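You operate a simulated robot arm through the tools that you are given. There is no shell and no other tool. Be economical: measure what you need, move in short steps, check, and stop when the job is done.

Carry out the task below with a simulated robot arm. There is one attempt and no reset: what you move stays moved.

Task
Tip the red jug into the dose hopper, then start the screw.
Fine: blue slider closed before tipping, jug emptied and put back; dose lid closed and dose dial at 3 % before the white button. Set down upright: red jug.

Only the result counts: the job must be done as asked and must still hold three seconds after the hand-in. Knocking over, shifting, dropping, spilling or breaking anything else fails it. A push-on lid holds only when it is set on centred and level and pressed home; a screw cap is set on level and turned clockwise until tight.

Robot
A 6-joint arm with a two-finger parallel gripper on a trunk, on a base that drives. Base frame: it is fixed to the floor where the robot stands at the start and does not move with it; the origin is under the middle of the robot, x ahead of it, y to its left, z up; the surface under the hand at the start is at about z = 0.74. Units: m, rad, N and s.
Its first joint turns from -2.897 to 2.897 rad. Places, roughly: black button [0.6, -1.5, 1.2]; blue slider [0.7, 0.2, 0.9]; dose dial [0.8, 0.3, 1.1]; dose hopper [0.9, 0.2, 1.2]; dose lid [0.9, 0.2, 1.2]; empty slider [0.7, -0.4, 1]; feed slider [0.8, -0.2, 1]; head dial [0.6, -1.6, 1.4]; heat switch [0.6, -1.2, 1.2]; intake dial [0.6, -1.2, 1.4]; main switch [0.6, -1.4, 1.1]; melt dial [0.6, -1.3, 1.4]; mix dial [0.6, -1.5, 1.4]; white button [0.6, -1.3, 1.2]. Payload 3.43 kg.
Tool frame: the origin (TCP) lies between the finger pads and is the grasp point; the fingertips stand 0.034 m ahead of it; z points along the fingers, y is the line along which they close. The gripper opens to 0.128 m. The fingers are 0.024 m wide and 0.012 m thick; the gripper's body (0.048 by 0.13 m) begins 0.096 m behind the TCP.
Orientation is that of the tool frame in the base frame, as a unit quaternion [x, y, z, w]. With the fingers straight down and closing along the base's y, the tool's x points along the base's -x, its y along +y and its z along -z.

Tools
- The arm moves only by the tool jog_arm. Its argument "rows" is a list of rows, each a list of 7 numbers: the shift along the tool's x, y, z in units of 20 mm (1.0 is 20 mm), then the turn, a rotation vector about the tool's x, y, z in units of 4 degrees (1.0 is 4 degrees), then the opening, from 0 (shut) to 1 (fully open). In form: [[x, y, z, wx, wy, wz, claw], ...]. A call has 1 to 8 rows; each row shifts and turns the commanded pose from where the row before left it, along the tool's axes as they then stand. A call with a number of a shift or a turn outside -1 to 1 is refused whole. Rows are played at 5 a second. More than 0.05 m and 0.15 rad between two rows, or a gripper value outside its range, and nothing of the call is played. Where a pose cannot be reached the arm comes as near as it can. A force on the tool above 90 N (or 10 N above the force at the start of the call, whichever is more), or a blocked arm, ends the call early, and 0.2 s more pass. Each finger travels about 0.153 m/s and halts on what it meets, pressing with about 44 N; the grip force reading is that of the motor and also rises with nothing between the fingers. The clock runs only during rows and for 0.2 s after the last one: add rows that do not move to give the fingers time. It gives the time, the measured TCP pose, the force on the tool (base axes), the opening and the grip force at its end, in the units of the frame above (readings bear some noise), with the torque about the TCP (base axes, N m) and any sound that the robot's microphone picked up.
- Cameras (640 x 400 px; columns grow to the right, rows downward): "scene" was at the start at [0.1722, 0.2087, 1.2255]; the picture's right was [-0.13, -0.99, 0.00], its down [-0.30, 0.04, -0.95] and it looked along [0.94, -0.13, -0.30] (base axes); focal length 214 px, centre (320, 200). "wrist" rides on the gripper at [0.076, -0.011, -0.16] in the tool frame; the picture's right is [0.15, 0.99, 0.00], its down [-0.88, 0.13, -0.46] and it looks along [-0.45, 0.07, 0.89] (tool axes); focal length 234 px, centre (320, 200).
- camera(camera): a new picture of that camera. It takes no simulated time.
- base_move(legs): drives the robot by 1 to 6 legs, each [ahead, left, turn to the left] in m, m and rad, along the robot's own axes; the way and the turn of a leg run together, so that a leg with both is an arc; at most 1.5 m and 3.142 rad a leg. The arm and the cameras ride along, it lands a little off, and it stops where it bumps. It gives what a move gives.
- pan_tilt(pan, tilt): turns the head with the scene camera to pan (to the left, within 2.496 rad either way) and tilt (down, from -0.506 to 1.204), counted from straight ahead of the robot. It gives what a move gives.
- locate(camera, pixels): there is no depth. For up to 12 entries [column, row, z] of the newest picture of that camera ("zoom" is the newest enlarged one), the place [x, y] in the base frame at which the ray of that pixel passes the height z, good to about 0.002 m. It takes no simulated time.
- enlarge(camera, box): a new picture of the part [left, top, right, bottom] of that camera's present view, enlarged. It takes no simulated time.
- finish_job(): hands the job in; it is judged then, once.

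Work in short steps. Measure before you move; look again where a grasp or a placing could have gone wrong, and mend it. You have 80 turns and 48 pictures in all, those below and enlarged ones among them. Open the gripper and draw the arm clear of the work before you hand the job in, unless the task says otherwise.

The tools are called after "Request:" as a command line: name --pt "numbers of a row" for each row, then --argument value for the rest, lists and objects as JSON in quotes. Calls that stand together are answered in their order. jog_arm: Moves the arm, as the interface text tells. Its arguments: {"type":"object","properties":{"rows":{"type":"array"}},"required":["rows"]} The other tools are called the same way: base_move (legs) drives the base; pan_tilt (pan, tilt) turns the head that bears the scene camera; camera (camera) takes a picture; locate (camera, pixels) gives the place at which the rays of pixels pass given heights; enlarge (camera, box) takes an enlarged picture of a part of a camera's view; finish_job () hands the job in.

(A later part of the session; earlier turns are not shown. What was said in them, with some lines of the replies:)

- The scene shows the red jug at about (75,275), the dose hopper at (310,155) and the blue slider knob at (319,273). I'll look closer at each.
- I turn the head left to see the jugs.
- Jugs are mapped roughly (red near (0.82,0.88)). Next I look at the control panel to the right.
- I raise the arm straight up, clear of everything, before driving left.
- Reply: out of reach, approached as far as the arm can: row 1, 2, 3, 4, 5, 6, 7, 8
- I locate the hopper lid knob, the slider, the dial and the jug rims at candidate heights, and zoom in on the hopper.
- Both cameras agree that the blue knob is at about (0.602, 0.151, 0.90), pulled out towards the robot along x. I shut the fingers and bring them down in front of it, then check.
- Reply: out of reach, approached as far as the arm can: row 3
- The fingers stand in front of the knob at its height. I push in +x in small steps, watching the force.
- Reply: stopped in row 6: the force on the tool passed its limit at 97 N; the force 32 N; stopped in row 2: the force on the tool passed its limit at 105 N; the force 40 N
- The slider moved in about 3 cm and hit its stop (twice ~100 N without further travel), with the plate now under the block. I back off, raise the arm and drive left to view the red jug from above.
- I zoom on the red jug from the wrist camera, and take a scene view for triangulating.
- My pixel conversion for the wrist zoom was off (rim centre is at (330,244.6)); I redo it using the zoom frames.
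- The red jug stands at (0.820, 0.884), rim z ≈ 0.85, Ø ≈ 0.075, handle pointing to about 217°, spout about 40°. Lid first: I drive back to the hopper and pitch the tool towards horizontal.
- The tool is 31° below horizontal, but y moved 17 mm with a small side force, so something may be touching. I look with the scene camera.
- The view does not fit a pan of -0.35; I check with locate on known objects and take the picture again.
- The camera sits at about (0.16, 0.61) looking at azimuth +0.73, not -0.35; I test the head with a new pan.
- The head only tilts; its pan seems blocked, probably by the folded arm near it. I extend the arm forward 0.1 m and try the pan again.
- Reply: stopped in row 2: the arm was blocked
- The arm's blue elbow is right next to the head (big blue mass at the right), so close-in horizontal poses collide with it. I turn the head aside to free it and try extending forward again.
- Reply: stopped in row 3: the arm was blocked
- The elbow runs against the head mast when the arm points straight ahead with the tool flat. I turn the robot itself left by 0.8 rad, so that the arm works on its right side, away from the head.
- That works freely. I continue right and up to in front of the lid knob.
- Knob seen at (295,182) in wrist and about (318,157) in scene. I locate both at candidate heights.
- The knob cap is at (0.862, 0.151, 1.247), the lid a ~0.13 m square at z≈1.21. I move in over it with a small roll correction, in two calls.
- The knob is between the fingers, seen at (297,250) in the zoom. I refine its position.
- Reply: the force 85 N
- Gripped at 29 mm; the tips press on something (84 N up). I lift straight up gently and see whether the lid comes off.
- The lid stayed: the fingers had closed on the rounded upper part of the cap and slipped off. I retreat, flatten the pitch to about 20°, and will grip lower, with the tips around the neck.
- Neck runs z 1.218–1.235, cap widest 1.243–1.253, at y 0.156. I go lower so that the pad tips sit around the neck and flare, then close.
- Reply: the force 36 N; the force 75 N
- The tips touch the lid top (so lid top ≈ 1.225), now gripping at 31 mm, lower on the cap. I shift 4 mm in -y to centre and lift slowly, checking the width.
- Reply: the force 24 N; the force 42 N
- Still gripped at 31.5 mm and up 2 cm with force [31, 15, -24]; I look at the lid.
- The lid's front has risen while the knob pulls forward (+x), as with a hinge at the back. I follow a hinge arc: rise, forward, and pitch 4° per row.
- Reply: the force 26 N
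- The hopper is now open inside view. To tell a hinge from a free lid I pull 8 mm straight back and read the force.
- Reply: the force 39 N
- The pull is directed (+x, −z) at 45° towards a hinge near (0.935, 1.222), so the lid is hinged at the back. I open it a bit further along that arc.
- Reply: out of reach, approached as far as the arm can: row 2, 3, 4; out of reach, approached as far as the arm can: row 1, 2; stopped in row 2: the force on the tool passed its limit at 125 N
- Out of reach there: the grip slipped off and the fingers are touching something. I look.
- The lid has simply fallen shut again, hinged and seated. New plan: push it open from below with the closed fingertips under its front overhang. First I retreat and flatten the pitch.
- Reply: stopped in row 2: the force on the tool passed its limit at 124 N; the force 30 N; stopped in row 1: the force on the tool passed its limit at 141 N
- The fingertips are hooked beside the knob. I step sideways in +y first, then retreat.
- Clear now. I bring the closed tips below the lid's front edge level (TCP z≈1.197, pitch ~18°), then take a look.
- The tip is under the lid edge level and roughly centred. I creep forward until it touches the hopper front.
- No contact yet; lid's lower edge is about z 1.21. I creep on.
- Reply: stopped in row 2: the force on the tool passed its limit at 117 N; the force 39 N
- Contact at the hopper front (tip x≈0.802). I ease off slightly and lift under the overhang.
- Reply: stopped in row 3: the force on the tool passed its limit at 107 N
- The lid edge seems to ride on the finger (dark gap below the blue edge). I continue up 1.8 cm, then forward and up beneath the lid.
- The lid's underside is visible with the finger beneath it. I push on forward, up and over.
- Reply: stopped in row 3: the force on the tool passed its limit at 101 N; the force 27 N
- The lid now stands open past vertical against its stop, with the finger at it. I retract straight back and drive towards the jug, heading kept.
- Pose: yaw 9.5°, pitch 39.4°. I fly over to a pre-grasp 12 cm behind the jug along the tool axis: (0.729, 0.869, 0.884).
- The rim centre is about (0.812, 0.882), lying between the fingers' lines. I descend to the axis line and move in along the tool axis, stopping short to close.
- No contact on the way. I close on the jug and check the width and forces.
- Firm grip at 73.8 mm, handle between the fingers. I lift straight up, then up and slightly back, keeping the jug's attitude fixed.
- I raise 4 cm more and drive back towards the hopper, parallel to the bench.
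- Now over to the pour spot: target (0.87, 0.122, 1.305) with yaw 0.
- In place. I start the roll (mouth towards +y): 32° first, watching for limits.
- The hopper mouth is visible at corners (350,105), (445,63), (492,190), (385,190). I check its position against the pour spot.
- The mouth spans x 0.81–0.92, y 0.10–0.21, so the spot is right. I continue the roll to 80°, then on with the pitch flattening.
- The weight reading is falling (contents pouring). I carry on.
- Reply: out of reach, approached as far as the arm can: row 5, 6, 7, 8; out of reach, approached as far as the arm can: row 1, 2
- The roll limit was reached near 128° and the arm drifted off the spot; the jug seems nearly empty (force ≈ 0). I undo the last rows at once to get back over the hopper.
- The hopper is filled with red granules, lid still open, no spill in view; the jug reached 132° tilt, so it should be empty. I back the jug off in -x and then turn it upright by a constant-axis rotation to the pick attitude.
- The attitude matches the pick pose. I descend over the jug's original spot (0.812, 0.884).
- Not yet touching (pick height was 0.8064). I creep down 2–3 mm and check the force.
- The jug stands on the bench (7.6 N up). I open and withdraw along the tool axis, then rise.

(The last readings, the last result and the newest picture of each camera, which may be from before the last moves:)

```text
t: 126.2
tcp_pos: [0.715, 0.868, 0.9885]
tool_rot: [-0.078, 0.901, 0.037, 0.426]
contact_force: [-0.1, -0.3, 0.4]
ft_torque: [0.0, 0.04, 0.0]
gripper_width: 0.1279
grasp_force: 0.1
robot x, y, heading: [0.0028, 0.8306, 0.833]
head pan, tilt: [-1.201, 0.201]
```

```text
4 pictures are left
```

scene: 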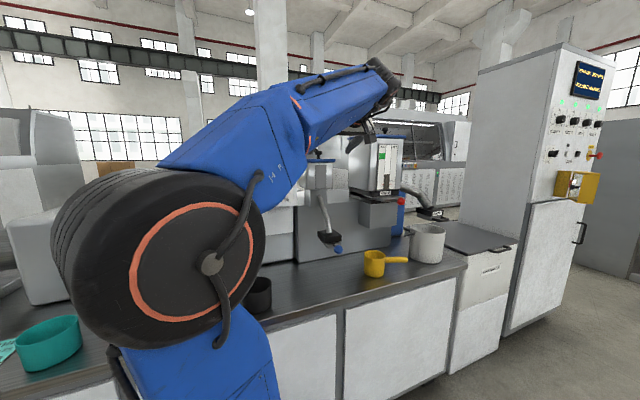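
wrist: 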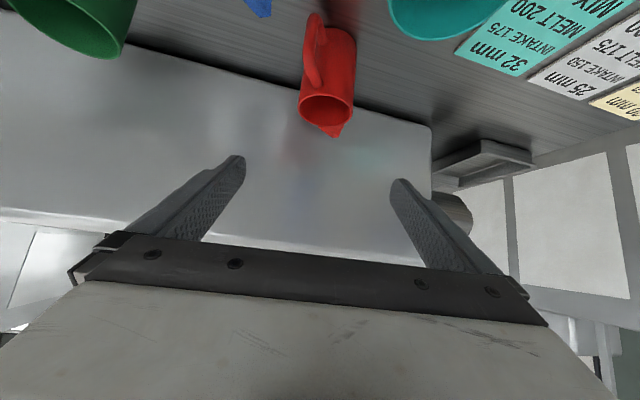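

The jug stands upright at its spot and is empty-looking. Next the lid: I raise the arm, close the fingers, drive to y≈0.5 and flatten the pitch to come at the lid's back edge from the left side.

Request:
jog_arm --pt "-0.771 0 -0.635 0 0 0 0" --pt "-0.771 0 -0.635 0 0 0 0" --pt "-0.771 0 -0.635 0 0 0 0" --pt "-0.771 0 -0.635 0 0 0 0" --pt "-0.771 0 -0.635 0 0 0 0" --pt "-0.771 0 -0.635 0 0 0 0" --pt "-0.771 0 -0.635 0 0 0 0" --pt "-0.771 0 -0.635 0 0 0 0"

Request:
jog_arm --pt "-0.771 0 -0.635 0 0 0 0" --pt "-0.771 0 -0.635 0 0 0 0" --pt "-0.771 0 -0.635 0 0 0 0" --pt "-0.771 0 -0.635 0 0 0 0" --pt "-0.771 0 -0.635 0 0 0 0" --pt "-0.771 0 -0.635 0 0 0 0" --pt "-0.771 0 -0.635 0 0 0 0" --pt "-0.6 0 -0.5 0 0 0 0"

Request:
base_move --legs '[[-0.244, -0.222, 0]]'

Request:
jog_arm --pt "0 0 0 0 -1 0 0" --pt "0 0 0 0 -1 0 0" --pt "0 -0.7 0 0 -1 0 0" --pt "0 -1 0 0 -1 0 0" --pt "0 -1 0 0 -1 0 0" --pt "0 -1 0 0 -1 0 0" --pt "0 -1 0 0 -1 0 0"

```text
t: 128.0
tcp_pos: [0.7139, 0.8681, 1.1486]
tool_rot: [-0.077, 0.901, 0.037, 0.426]
contact_force: [0.5, 0.8, 0.6]
ft_torque: [0.01, -0.04, 0.01]
gripper_width: 0.0
grasp_force: 33.1
robot x, y, heading: [0.0014, 0.8297, 0.837]
head pan, tilt: [-1.201, 0.201]
```

```text
t: 129.8
tcp_pos: [0.7152, 0.8663, 1.3029]
tool_rot: [-0.076, 0.901, 0.036, 0.426]
contact_force: [-0.3, 0.5, 0.3]
ft_torque: [0.02, 0.01, -0.01]
gripper_width: 0.0
grasp_force: 33.0
robot x, y, heading: [0.0016, 0.8311, 0.835]
head pan, tilt: [-1.201, 0.201]
```

```text
t: 131.9
tcp_pos: [0.7115, 0.5382, 1.3025]
tool_rot: [-0.078, 0.901, 0.036, 0.426]
contact_force: [0.4, -0.4, -0.7]
ft_torque: [0.0, 0.01, 0.01]
gripper_width: 0.0
grasp_force: 32.9
robot x, y, heading: [0.003, 0.5025, 0.84]
head pan, tilt: [-1.201, 0.201]
```

```text
t: 133.5
tcp_pos: [0.7289, 0.4449, 1.3015]
tool_rot: [-0.067, 0.77, 0.055, 0.632]
contact_force: [-0.1, -0.1, -0.4]
ft_torque: [-0.01, 0.03, -0.01]
gripper_width: 0.0
grasp_force: 32.7
robot x, y, heading: [-0.0008, 0.5005, 0.835]
head pan, tilt: [-1.201, 0.201]
```

Now a combined move: forward-right with yaw to −45°, ending left of the lid at about (0.976, 0.294).

Request:
jog_arm --pt "-0.15 -0.68 0.76 0.981 0 0.195 0" --pt "-0.16 -0.625 0.8 0.981 0 0.195 0" --pt "-0.17 -0.565 0.85 0.981 0 0.195 0" --pt "-0.175 -0.505 0.88 0.981 0 0.195 0" --pt "-0.18 -0.44 0.92 0.981 0 0.195 0" --pt "-0.19 -0.375 0.94 0.981 0 0.195 0" --pt "-0.19 -0.305 0.966 0.981 0 0.195 0"

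Request:
jog_arm --pt "-0.195 -0.235 0.985 0.981 0 0.195 0" --pt "-0.2 -0.165 1 0.981 0 0.195 0" --pt "-0.2 -0.095 1 0.981 0 0.195 0" --pt "-0.2 -0.02 1 0.981 0 0.195 0" --pt "-0.2 0.05 1 0.981 0 0.195 0" --pt "-0.2 0.12 1 0.981 0 0.195 0" --pt "-0.2 0.195 1 0.7 0 0.14 0"

```text
t: 135.1
tcp_pos: [0.852, 0.3684, 1.3002]
tool_rot: [0.122, 0.763, -0.1, 0.626]
contact_force: [-0.6, 0.3, -0.1]
ft_torque: [0.0, 0.04, 0.0]
gripper_width: 0.0
grasp_force: 33.2
robot x, y, heading: [0.002, 0.5015, 0.838]
head pan, tilt: [-1.201, 0.201]
```

```text
t: 136.7
tcp_pos: [0.974, 0.2942, 1.3023]
tool_rot: [0.297, 0.714, -0.244, 0.585]
contact_force: [-0.3, 0.3, 0.4]
ft_torque: [0.02, 0.04, 0.04]
gripper_width: 0.0
grasp_force: 33.1
robot x, y, heading: [-0.0014, 0.5008, 0.838]
head pan, tilt: [-1.201, 0.201]
```

In place left of the lid. I go 15 mm further in +x, then 68 mm in −y so that the tip lies behind the lid's left edge.

Request:
jog_arm --pt "-0.104 0.532 0.518 0 0 0 0" --pt "-0.118 -0.6 0.59 0 0 0 0" --pt "-0.118 -0.6 0.59 0 0 0 0" --pt "-0.118 -0.6 0.59 0 0 0 0" --pt "-0.118 -0.6 0.59 0 0 0 0"

Request:
camera --camera "wrist"

```text
t: 137.9
tcp_pos: [0.9912, 0.2267, 1.3026]
tool_rot: [0.295, 0.715, -0.243, 0.585]
contact_force: [-0.9, 0.3, -0.3]
ft_torque: [0.04, 0.0, -0.01]
gripper_width: 0.0
grasp_force: 33.6
robot x, y, heading: [0.0012, 0.499, 0.843]
head pan, tilt: [-1.201, 0.201]
```

```text
3 pictures are left
```

wrist: 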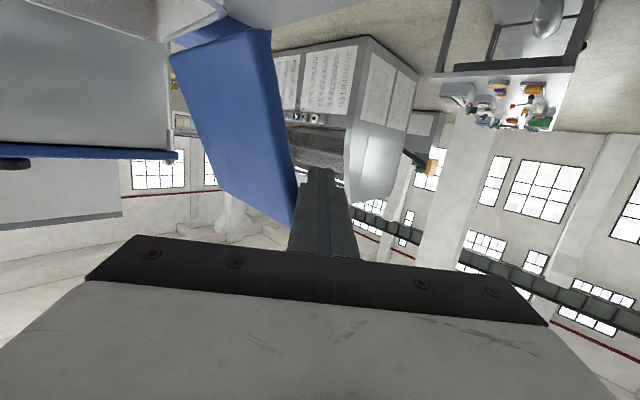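

The finger is just behind the lid's left edge. I pull in −x by about 6.5 cm to tip it over.

Request:
jog_arm --pt "0.111 -0.568 -0.552 0 0 0 0" --pt "0.111 -0.568 -0.552 0 0 0 0" --pt "0.111 -0.568 -0.552 0 0 0 0" --pt "0.111 -0.568 -0.552 0 0 0 0" --pt "0 0 0 0 0 0 0"

```text
t: 139.1
tcp_pos: [0.9254, 0.2252, 1.3022]
tool_rot: [0.295, 0.715, -0.242, 0.585]
contact_force: [0.7, -0.4, -0.4]
ft_torque: [0.0, 0.0, 0.03]
gripper_width: 0.0
grasp_force: 32.7
robot x, y, heading: [-0.0007, 0.4997, 0.836]
head pan, tilt: [-1.201, 0.201]
```

It moved through without resistance, so the lid should have dropped. I bring the tip over the lid's front part and press down to verify and seat it.

Request:
jog_arm --pt "0.11 -0.84 -0.54 0 0 0 0" --pt "0.11 -0.84 -0.54 0 0 0 0" --pt "0.11 -0.84 -0.54 0 0 0 0" --pt "0.11 -0.84 -0.54 0 0 0 0" --pt "0.11 -0.84 -0.54 0 0 0 0" --pt "0.9 0 0.18 0 0 0 0" --pt "0.9 0 0.18 0 0 0 0"

Request:
jog_arm --pt "0.49 0 0.1 0 0 0 0" --pt "0.3 0 0.06 0 0 0 0" --pt "0.3 0 0.06 0 0 0 0" --pt "0.3 0 0.06 0 0 0 0" --pt "0.3 0 0.06 0 0 0 0" --pt "0.3 0 0.06 0 0 0 0"

```text
t: 140.7
tcp_pos: [0.8276, 0.2061, 1.2647]
tool_rot: [0.295, 0.715, -0.243, 0.586]
contact_force: [0.0, 0.2, -0.1]
ft_torque: [-0.01, 0.0, 0.01]
gripper_width: 0.0
grasp_force: 33.2
robot x, y, heading: [0.004, 0.502, 0.835]
head pan, tilt: [-1.201, 0.201]
```

```text
t: 142.0
tcp_pos: [0.8234, 0.2086, 1.2445]
tool_rot: [0.292, 0.708, -0.245, 0.595]
contact_force: [-2.0, -1.2, 5.9]
ft_torque: [-0.12, -0.12, -0.04]
gripper_width: 0.0001
grasp_force: 33.2
robot x, y, heading: [0.0006, 0.5009, 0.836]
head pan, tilt: [-1.201, 0.201]
stopped in row 6: the force on the tool passed its limit at 98 N (the readings are from after the stop); the commanded pose is now the measured one
```

The tip met the lid top at z≈1.226 with 98 N, i.e. the lid is shut and pressed. Now the dial: I rise, back out along the tool axis and yaw to face +x.

Request:
jog_arm --pt "-0.75 0 -0.15 0 0 0 0" --pt "-0.75 0 -0.15 0 0 0 0" --pt "0 0 -1 0 0 0 0" --pt "0 0 -1 0 0 0 0" --pt "0 0 -1 0 0 0 0" --pt "0 0 -1 0 0 0 0" --pt "0 0 -1 0 0 0 0" --pt "0 0 -1 0 0 0 0"

Request:
jog_arm --pt "0 0 -1 0 0 0 0" --pt "0 0 -1 0 0 0 0" --pt "0 0 -1 0 0 0 0" --pt "0 0 0 -0.978 0 -0.205 0" --pt "0 0 0 -0.978 0 -0.205 0" --pt "0 0 0 -0.978 0 -0.205 0" --pt "0 0 0 -0.978 0 -0.205 0" --pt "0 0 0 -0.978 0 -0.205 0"

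Request:
jog_arm --pt "0 0 0 -0.978 0 -0.205 0" --pt "0 0 0 -0.978 0 -0.205 0" --pt "0 0 0 -0.978 0 -0.205 0.3" --pt "0 0 0 -0.978 0 -0.205 0.5" --pt "0 0 0 -0.978 0 -0.205 0.5" --pt "0 0 0 -0.978 0 -0.205 0.5"

```text
t: 143.8
tcp_pos: [0.7406, 0.2922, 1.2931]
tool_rot: [0.292, 0.71, -0.244, 0.593]
contact_force: [0.0, 0.2, -0.8]
ft_torque: [-0.05, 0.02, -0.02]
gripper_width: 0.0002
grasp_force: 33.6
robot x, y, heading: [0.0003, 0.5002, 0.839]
head pan, tilt: [-1.201, 0.201]
```

```text
t: 145.6
tcp_pos: [0.6996, 0.3334, 1.305]
tool_rot: [0.162, 0.75, -0.142, 0.625]
contact_force: [-0.8, 0.1, 0.0]
ft_torque: [0.03, 0.03, -0.02]
gripper_width: 0.0
grasp_force: 33.0
robot x, y, heading: [0.0022, 0.5022, 0.832]
head pan, tilt: [-1.201, 0.201]
```

```text
t: 147.0
tcp_pos: [0.6997, 0.3337, 1.3044]
tool_rot: [-0.002, 0.769, -0.012, 0.639]
contact_force: [-0.4, 0.1, -0.2]
ft_torque: [0.0, -0.03, 0.01]
gripper_width: 0.0641
grasp_force: 0.1
robot x, y, heading: [0.0006, 0.495, 0.836]
head pan, tilt: [-1.201, 0.201]
```

Request:
jog_arm --pt "0.98 0 0.15 0 -0.88 0.12 0.5" --pt "0.99 0 0.1 0 -0.88 0.12 0.5" --pt "1 0 0.05 0 -0.88 0.12 0.5" --pt "1 0 0 0 0 0 0.5" --pt "1 0 0 0 0 0 0.5" --pt "1 0 0 0 0 0 0.5" --pt "1 0 0 0 0 0 0.5" --pt "1 0 0 0 0 0 0.5"

Request:
jog_arm --pt "1 0 0 0 0 0 0.5" --pt "0.5 0 0 0 0 0 0.5"

Request:
enlarge --camera "wrist" --box '[200, 60, 440, 220]'

```text
t: 148.8
tcp_pos: [0.6981, 0.3336, 1.1445]
tool_rot: [0.006, 0.707, -0.004, 0.707]
contact_force: [0.0, 0.2, 0.2]
ft_torque: [0.03, -0.01, -0.02]
gripper_width: 0.0639
grasp_force: 0.1
robot x, y, heading: [0.003, 0.5006, 0.837]
head pan, tilt: [-1.201, 0.201]
```

```text
t: 149.4
tcp_pos: [0.6962, 0.3323, 1.1153]
tool_rot: [0.006, 0.707, -0.004, 0.707]
contact_force: [-0.1, 0.6, -0.8]
ft_torque: [0.01, -0.03, 0.01]
gripper_width: 0.0641
grasp_force: 0.0
robot x, y, heading: [0.0034, 0.5006, 0.833]
head pan, tilt: [-1.201, 0.201]
```

```text
2.50 times, centred on (320, 140) of wrist
```

zoom: 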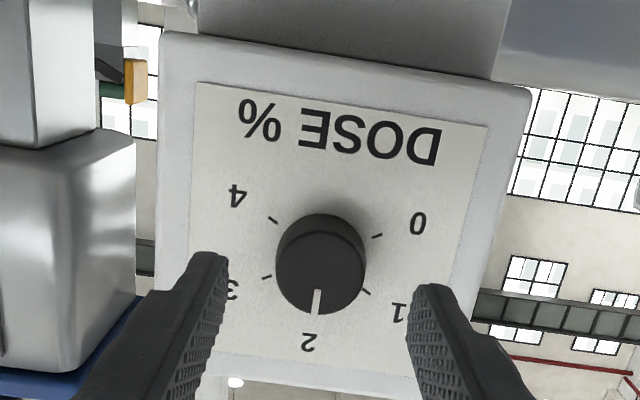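

The pointer stands at ~2 (about 1.98), scale 60° per unit; to get 3 I need ≈61° clockwise. I locate the knob first.

Request:
locate --camera "zoom" --pixels '[[321, 268, 1.11], [321, 268, 1.115], [321, 268, 1.12], [319, 258, 1.11], [319, 258, 1.115], [319, 258, 1.12], [276, 265, 1.115], [366, 270, 1.115]]'

```text
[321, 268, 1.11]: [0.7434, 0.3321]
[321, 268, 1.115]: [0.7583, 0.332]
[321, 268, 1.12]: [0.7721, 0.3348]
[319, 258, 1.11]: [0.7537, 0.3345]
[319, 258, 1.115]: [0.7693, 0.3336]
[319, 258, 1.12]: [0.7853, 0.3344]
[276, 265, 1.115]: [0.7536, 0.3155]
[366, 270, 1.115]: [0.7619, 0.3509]
```

Rays agree on the knob's front face at (0.793, 0.334, 1.1275), panel at x≈0.81. I move in so that the fingertips end at x≈0.806 and close.

Request:
jog_arm --pt "-0.3 0.04 0 0 0 0 0.5" --pt "-0.31 0.045 0.7 0 0 0 0.5" --pt "0 0 1 0 0 0 0.5" --pt "0 0 1 0 0 0 0.5" --pt "0 0 0.9 0 0 0 0.5" --pt "0 0 0.2 0 0 0 0.5"

Request:
jog_arm --pt "0 0 0 0 0 0 0.25" --pt "0 0 0 0 0 0 0.25" --pt "0 0 0 0 0 0 0.25"

```text
t: 150.8
tcp_pos: [0.7713, 0.3332, 1.1256]
tool_rot: [0.009, 0.708, -0.005, 0.706]
contact_force: [-67.7, 2.8, -28.2]
ft_torque: [-0.91, 0.77, 2.77]
gripper_width: 0.0651
grasp_force: 0.6
robot x, y, heading: [-0.0051, 0.501, 0.836]
head pan, tilt: [-1.201, 0.201]
```

```text
t: 151.1
tcp_pos: [0.772, 0.3397, 1.126]
tool_rot: [0.002, 0.708, -0.001, 0.707]
contact_force: [-26.7, 17.1, -0.1]
ft_torque: [-0.19, -0.25, 1.55]
gripper_width: 0.0519
grasp_force: 17.5
robot x, y, heading: [-0.0026, 0.5013, 0.843]
head pan, tilt: [-1.201, 0.201]
stopped in row 1: the force on the tool passed its limit at 100 N (the readings are from after the stop); the commanded pose is now the measured one
```

The tips bear on the panel (≈68 N). I back off 4 mm and close again.

Request:
jog_arm --pt "0 -0.15 -0.2 0 0 0 0.5" --pt "0 -0.1 -0.05 0 0 0 0.45" --pt "0 0 0 0 0 0 0.25" --pt "0 0 0 0 0 0 0.2" --pt "0 0 0 0 0 0 0.2"

```text
t: 152.3
tcp_pos: [0.7678, 0.333, 1.1233]
tool_rot: [0.004, 0.709, -0.002, 0.705]
contact_force: [5.6, 21.5, -3.2]
ft_torque: [0.0, 0.05, 1.1]
gripper_width: 0.0412
grasp_force: 45.6
robot x, y, heading: [0.0024, 0.4994, 0.841]
head pan, tilt: [-1.201, 0.201]
```

Gripped at 41 mm. I centre slightly (+y 1 mm, +z 3 mm) and turn clockwise 61° in two calls.

Request:
jog_arm --pt "-0.15 0.06 0 0 0 0 0.2" --pt "0 0 0 0 0 1 0.2" --pt "0 0 0 0 0 1 0.2" --pt "0 0 0 0 0 1 0.2" --pt "0 0 0 0 0 1 0.2" --pt "0 0 0 0 0 1 0.2" --pt "0 0 0 0 0 1 0.2" --pt "0 0 0 0 0 1 0.2"

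Request:
jog_arm --pt "0 0 0 0 0 1 0.2" --pt "0 0 0 0 0 1 0.2" --pt "0 0 0 0 0 1 0.2" --pt "0 0 0 0 0 1 0.2" --pt "0 0 0 0 0 1 0.2" --pt "0 0 0 0 0 1 0.2" --pt "0 0 0 0 0 1 0.2" --pt "0 0 0 0 0 1 0.2"

```text
t: 154.1
tcp_pos: [0.768, 0.3334, 1.1271]
tool_rot: [0.177, 0.686, 0.169, 0.685]
contact_force: [5.3, 10.3, -4.7]
ft_torque: [0.04, 0.38, 0.47]
gripper_width: 0.0407
grasp_force: 44.9
robot x, y, heading: [-0.0002, 0.5008, 0.838]
head pan, tilt: [-1.201, 0.201]
```

```text
t: 155.9
tcp_pos: [0.7684, 0.3317, 1.126]
tool_rot: [0.359, 0.611, 0.351, 0.612]
contact_force: [0.5, 1.0, -6.9]
ft_torque: [-0.03, 0.22, -0.3]
gripper_width: 0.0409
grasp_force: 44.9
robot x, y, heading: [0.0014, 0.4998, 0.838]
head pan, tilt: [-1.201, 0.201]
```

Net turn is 60°; I add 1° more, release and back away.

Request:
jog_arm --pt "0 0 0 0 0 0.25 0.2" --pt "0 0 0 0 0 0 0.2" --pt "0 0 0 0 0 0 0.4" --pt "0 0 0 0 0 0 0.6" --pt "0 0 -1 0 0 0 0.6" --pt "0 0 -1 0 0 0 0.6" --pt "0 0 -1 0 0 0 0.6" --pt "0 0 -1 0 0 0 0.6"

```text
t: 157.7
tcp_pos: [0.69, 0.3325, 1.1258]
tool_rot: [0.364, 0.608, 0.357, 0.609]
contact_force: [-0.1, 0.6, 0.1]
ft_torque: [0.0, 0.02, 0.03]
gripper_width: 0.0769
grasp_force: 0.1
robot x, y, heading: [-0.0006, 0.4986, 0.837]
head pan, tilt: [-1.201, 0.201]
5 turns are left
```

Few turns remain, so I combine: raise the arm, close the fingers, drive back and along to the control panel, and take a wrist picture there.

Request:
jog_arm --pt "0 0 -1 0 0 0 0" --pt "-0.455 0.82 -1 0 0 0 0" --pt "-0.455 0.82 -0.5 0 0 0 0" --pt "-0.455 0.82 0 0 0 0 0" --pt "-0.455 0.82 0 0 0 0 0"

Request:
base_move --legs '[[-0.201, 0.223, 0], [-0.605, -0.546, 0], [-0.605, -0.546, 0]]'

Request:
camera --camera "wrist"

```text
t: 158.9
tcp_pos: [0.6388, 0.3325, 1.2021]
tool_rot: [0.364, 0.609, 0.355, 0.609]
contact_force: [0.1, 0.3, 0.6]
ft_torque: [0.04, 0.02, 0.01]
gripper_width: 0.0001
grasp_force: 33.2
robot x, y, heading: [0.001, 0.4967, 0.837]
head pan, tilt: [-1.201, 0.201]
```

```text
t: 168.9
tcp_pos: [0.333, -1.306, 1.202]
tool_rot: [0.369, 0.605, 0.351, 0.613]
contact_force: [-0.1, 0.2, 0.8]
ft_torque: [0.03, 0.01, -0.02]
gripper_width: 0.0
grasp_force: 32.7
robot x, y, heading: [-0.3081, -1.1286, 0.816]
head pan, tilt: [-1.201, 0.201]
```

```text
1 pictures are left
4 turns are left
```

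wrist: 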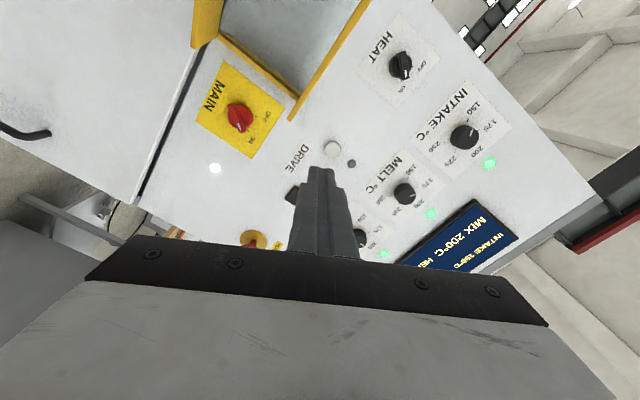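

The white DRIVE button is at pixel (332,149); in the tool frame it lies at about (−0.03, +0.028) for a panel at x≈0.6. I advance 16 cm with that offset and use the last picture to fix the depth.

Request:
jog_arm --pt "-0.18 0.172 1 0 0 0 0" --pt "-0.18 0.172 1 0 0 0 0" --pt "-0.18 0.172 1 0 0 0 0" --pt "-0.18 0.172 1 0 0 0 0" --pt "-0.18 0.172 1 0 0 0 0" --pt "-0.18 0.172 1 0 0 0 0" --pt "-0.18 0.172 1 0 0 0 0" --pt "-0.18 0.172 1 0 0 0 0"

Request:
camera --camera "wrist"

```text
t: 170.7
tcp_pos: [0.4925, -1.322, 1.2404]
tool_rot: [0.369, 0.604, 0.351, 0.613]
contact_force: [-0.4, 0.7, -0.2]
ft_torque: [0.02, 0.02, -0.06]
gripper_width: 0.0
grasp_force: 33.0
robot x, y, heading: [-0.3055, -1.1249, 0.82]
head pan, tilt: [-1.201, 0.201]
```

```text
0 pictures are left
3 turns are left
```

wrist: 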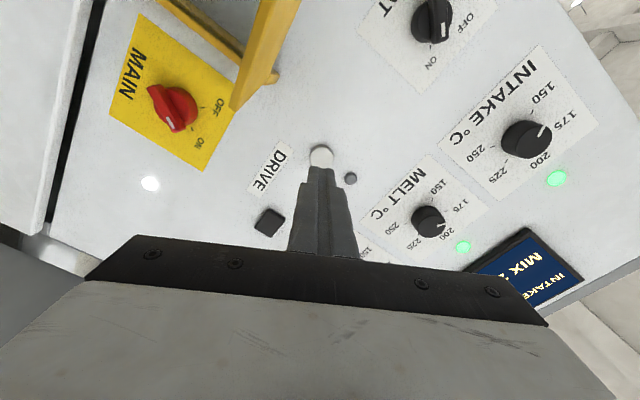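

Triangulating both pictures puts the button face about 0.12 m ahead of the TCP (x≈0.615), offset (−0.006, +0.0035) in the tool frame. I align, press forward slowly, then retract.

Request:
jog_arm --pt "-0.3 0.17 0.5 0 0 0 0" --pt "0 0 0.9 0 0 0 0" --pt "0 0 0.9 0 0 0 0" --pt "0 0 0.9 0 0 0 0" --pt "0 0 0.4 0 0 0 0"

Request:
jog_arm --pt "0 0 0.25 0 0 0 0" --pt "0 0 0.25 0 0 0 0" --pt "0 0 0.25 0 0 0 0" --pt "0 0 0.25 0 0 0 0" --pt "0 0 0.25 0 0 0 0" --pt "0 0 0.25 0 0 0 0" --pt "0 0 0.25 0 0 0 0" --pt "0 0 0.25 0 0 0 0"

Request:
jog_arm --pt "0 0 -1 0 0 0 0" --pt "0 0 -1 0 0 0 0" --pt "0 0 -1 0 0 0 0"

```text
t: 171.9
tcp_pos: [0.5647, -1.3273, 1.246]
tool_rot: [0.369, 0.604, 0.351, 0.613]
contact_force: [0.1, 0.0, 0.1]
ft_torque: [0.02, 0.05, 0.0]
gripper_width: 0.0002
grasp_force: 33.1
robot x, y, heading: [-0.3032, -1.125, 0.818]
head pan, tilt: [-1.201, 0.201]
```

```text
t: 173.7
tcp_pos: [0.6009, -1.3312, 1.246]
tool_rot: [0.37, 0.605, 0.35, 0.612]
contact_force: [-71.2, 12.7, -37.0]
ft_torque: [-0.43, 1.38, 1.0]
gripper_width: 0.0001
grasp_force: 33.1
robot x, y, heading: [-0.3028, -1.1271, 0.819]
head pan, tilt: [-1.201, 0.201]
heard: click
```

```text
t: 174.5
tcp_pos: [0.5453, -1.3271, 1.2442]
tool_rot: [0.369, 0.605, 0.35, 0.613]
contact_force: [0.0, -0.4, 0.7]
ft_torque: [-0.02, -0.03, 0.03]
gripper_width: 0.0001
grasp_force: 32.9
robot x, y, heading: [-0.3025, -1.1264, 0.82]
head pan, tilt: [-1.201, 0.201]
2 turns are left
```

The button clicked and the finger is clear again. I open the gripper and draw the arm well back from the panel.

Request:
jog_arm --pt "0 0 -1 0 0 0 0" --pt "0 0 -1 0 0 0 0" --pt "0 0 -1 0 0 0 0" --pt "0 0 -1 0 0 0 0.5" --pt "0 0 -1 0 0 0 1" --pt "0 0 -1 0 0 0 1" --pt "0 0 -1 0 0 0 1" --pt "0 0 0 0 0 0 1"

```text
t: 176.3
tcp_pos: [0.4049, -1.3236, 1.2468]
tool_rot: [0.369, 0.605, 0.35, 0.612]
contact_force: [-0.1, 0.2, -0.4]
ft_torque: [0.01, 0.04, -0.03]
gripper_width: 0.1279
grasp_force: 0.0
robot x, y, heading: [-0.3064, -1.1332, 0.821]
head pan, tilt: [-1.201, 0.201]
1 turns are left
```

The arm is clear and the gripper open; I hand the job in.

Request:
finish_job

```text
The job is handed in.
```

I handed the job in with every step carried out, but three results rest on readings or partial views, not a clear picture.

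- **Blue slider:** I pushed it in about 3 cm to its hard stop before tipping.
- **Jug:** I poured it into the dose hopper and set it back upright at its original spot. Near the end of the pour the arm hit its roll limit and swung the tilted jug off the hopper. I saw no spill, but the picture covered only part of the area. The jug's weight reading suggests it is empty.
- **Dose lid:** It is shut and pressed home with about 98 N. I confirmed this by contact height, not by a picture.
- **Dose dial:** It read about 2, so I turned it 61° clockwise to reach 3. I did not take a picture of the final setting.
- **White button:** I pressed it once and heard a click, but did not see the screw running.
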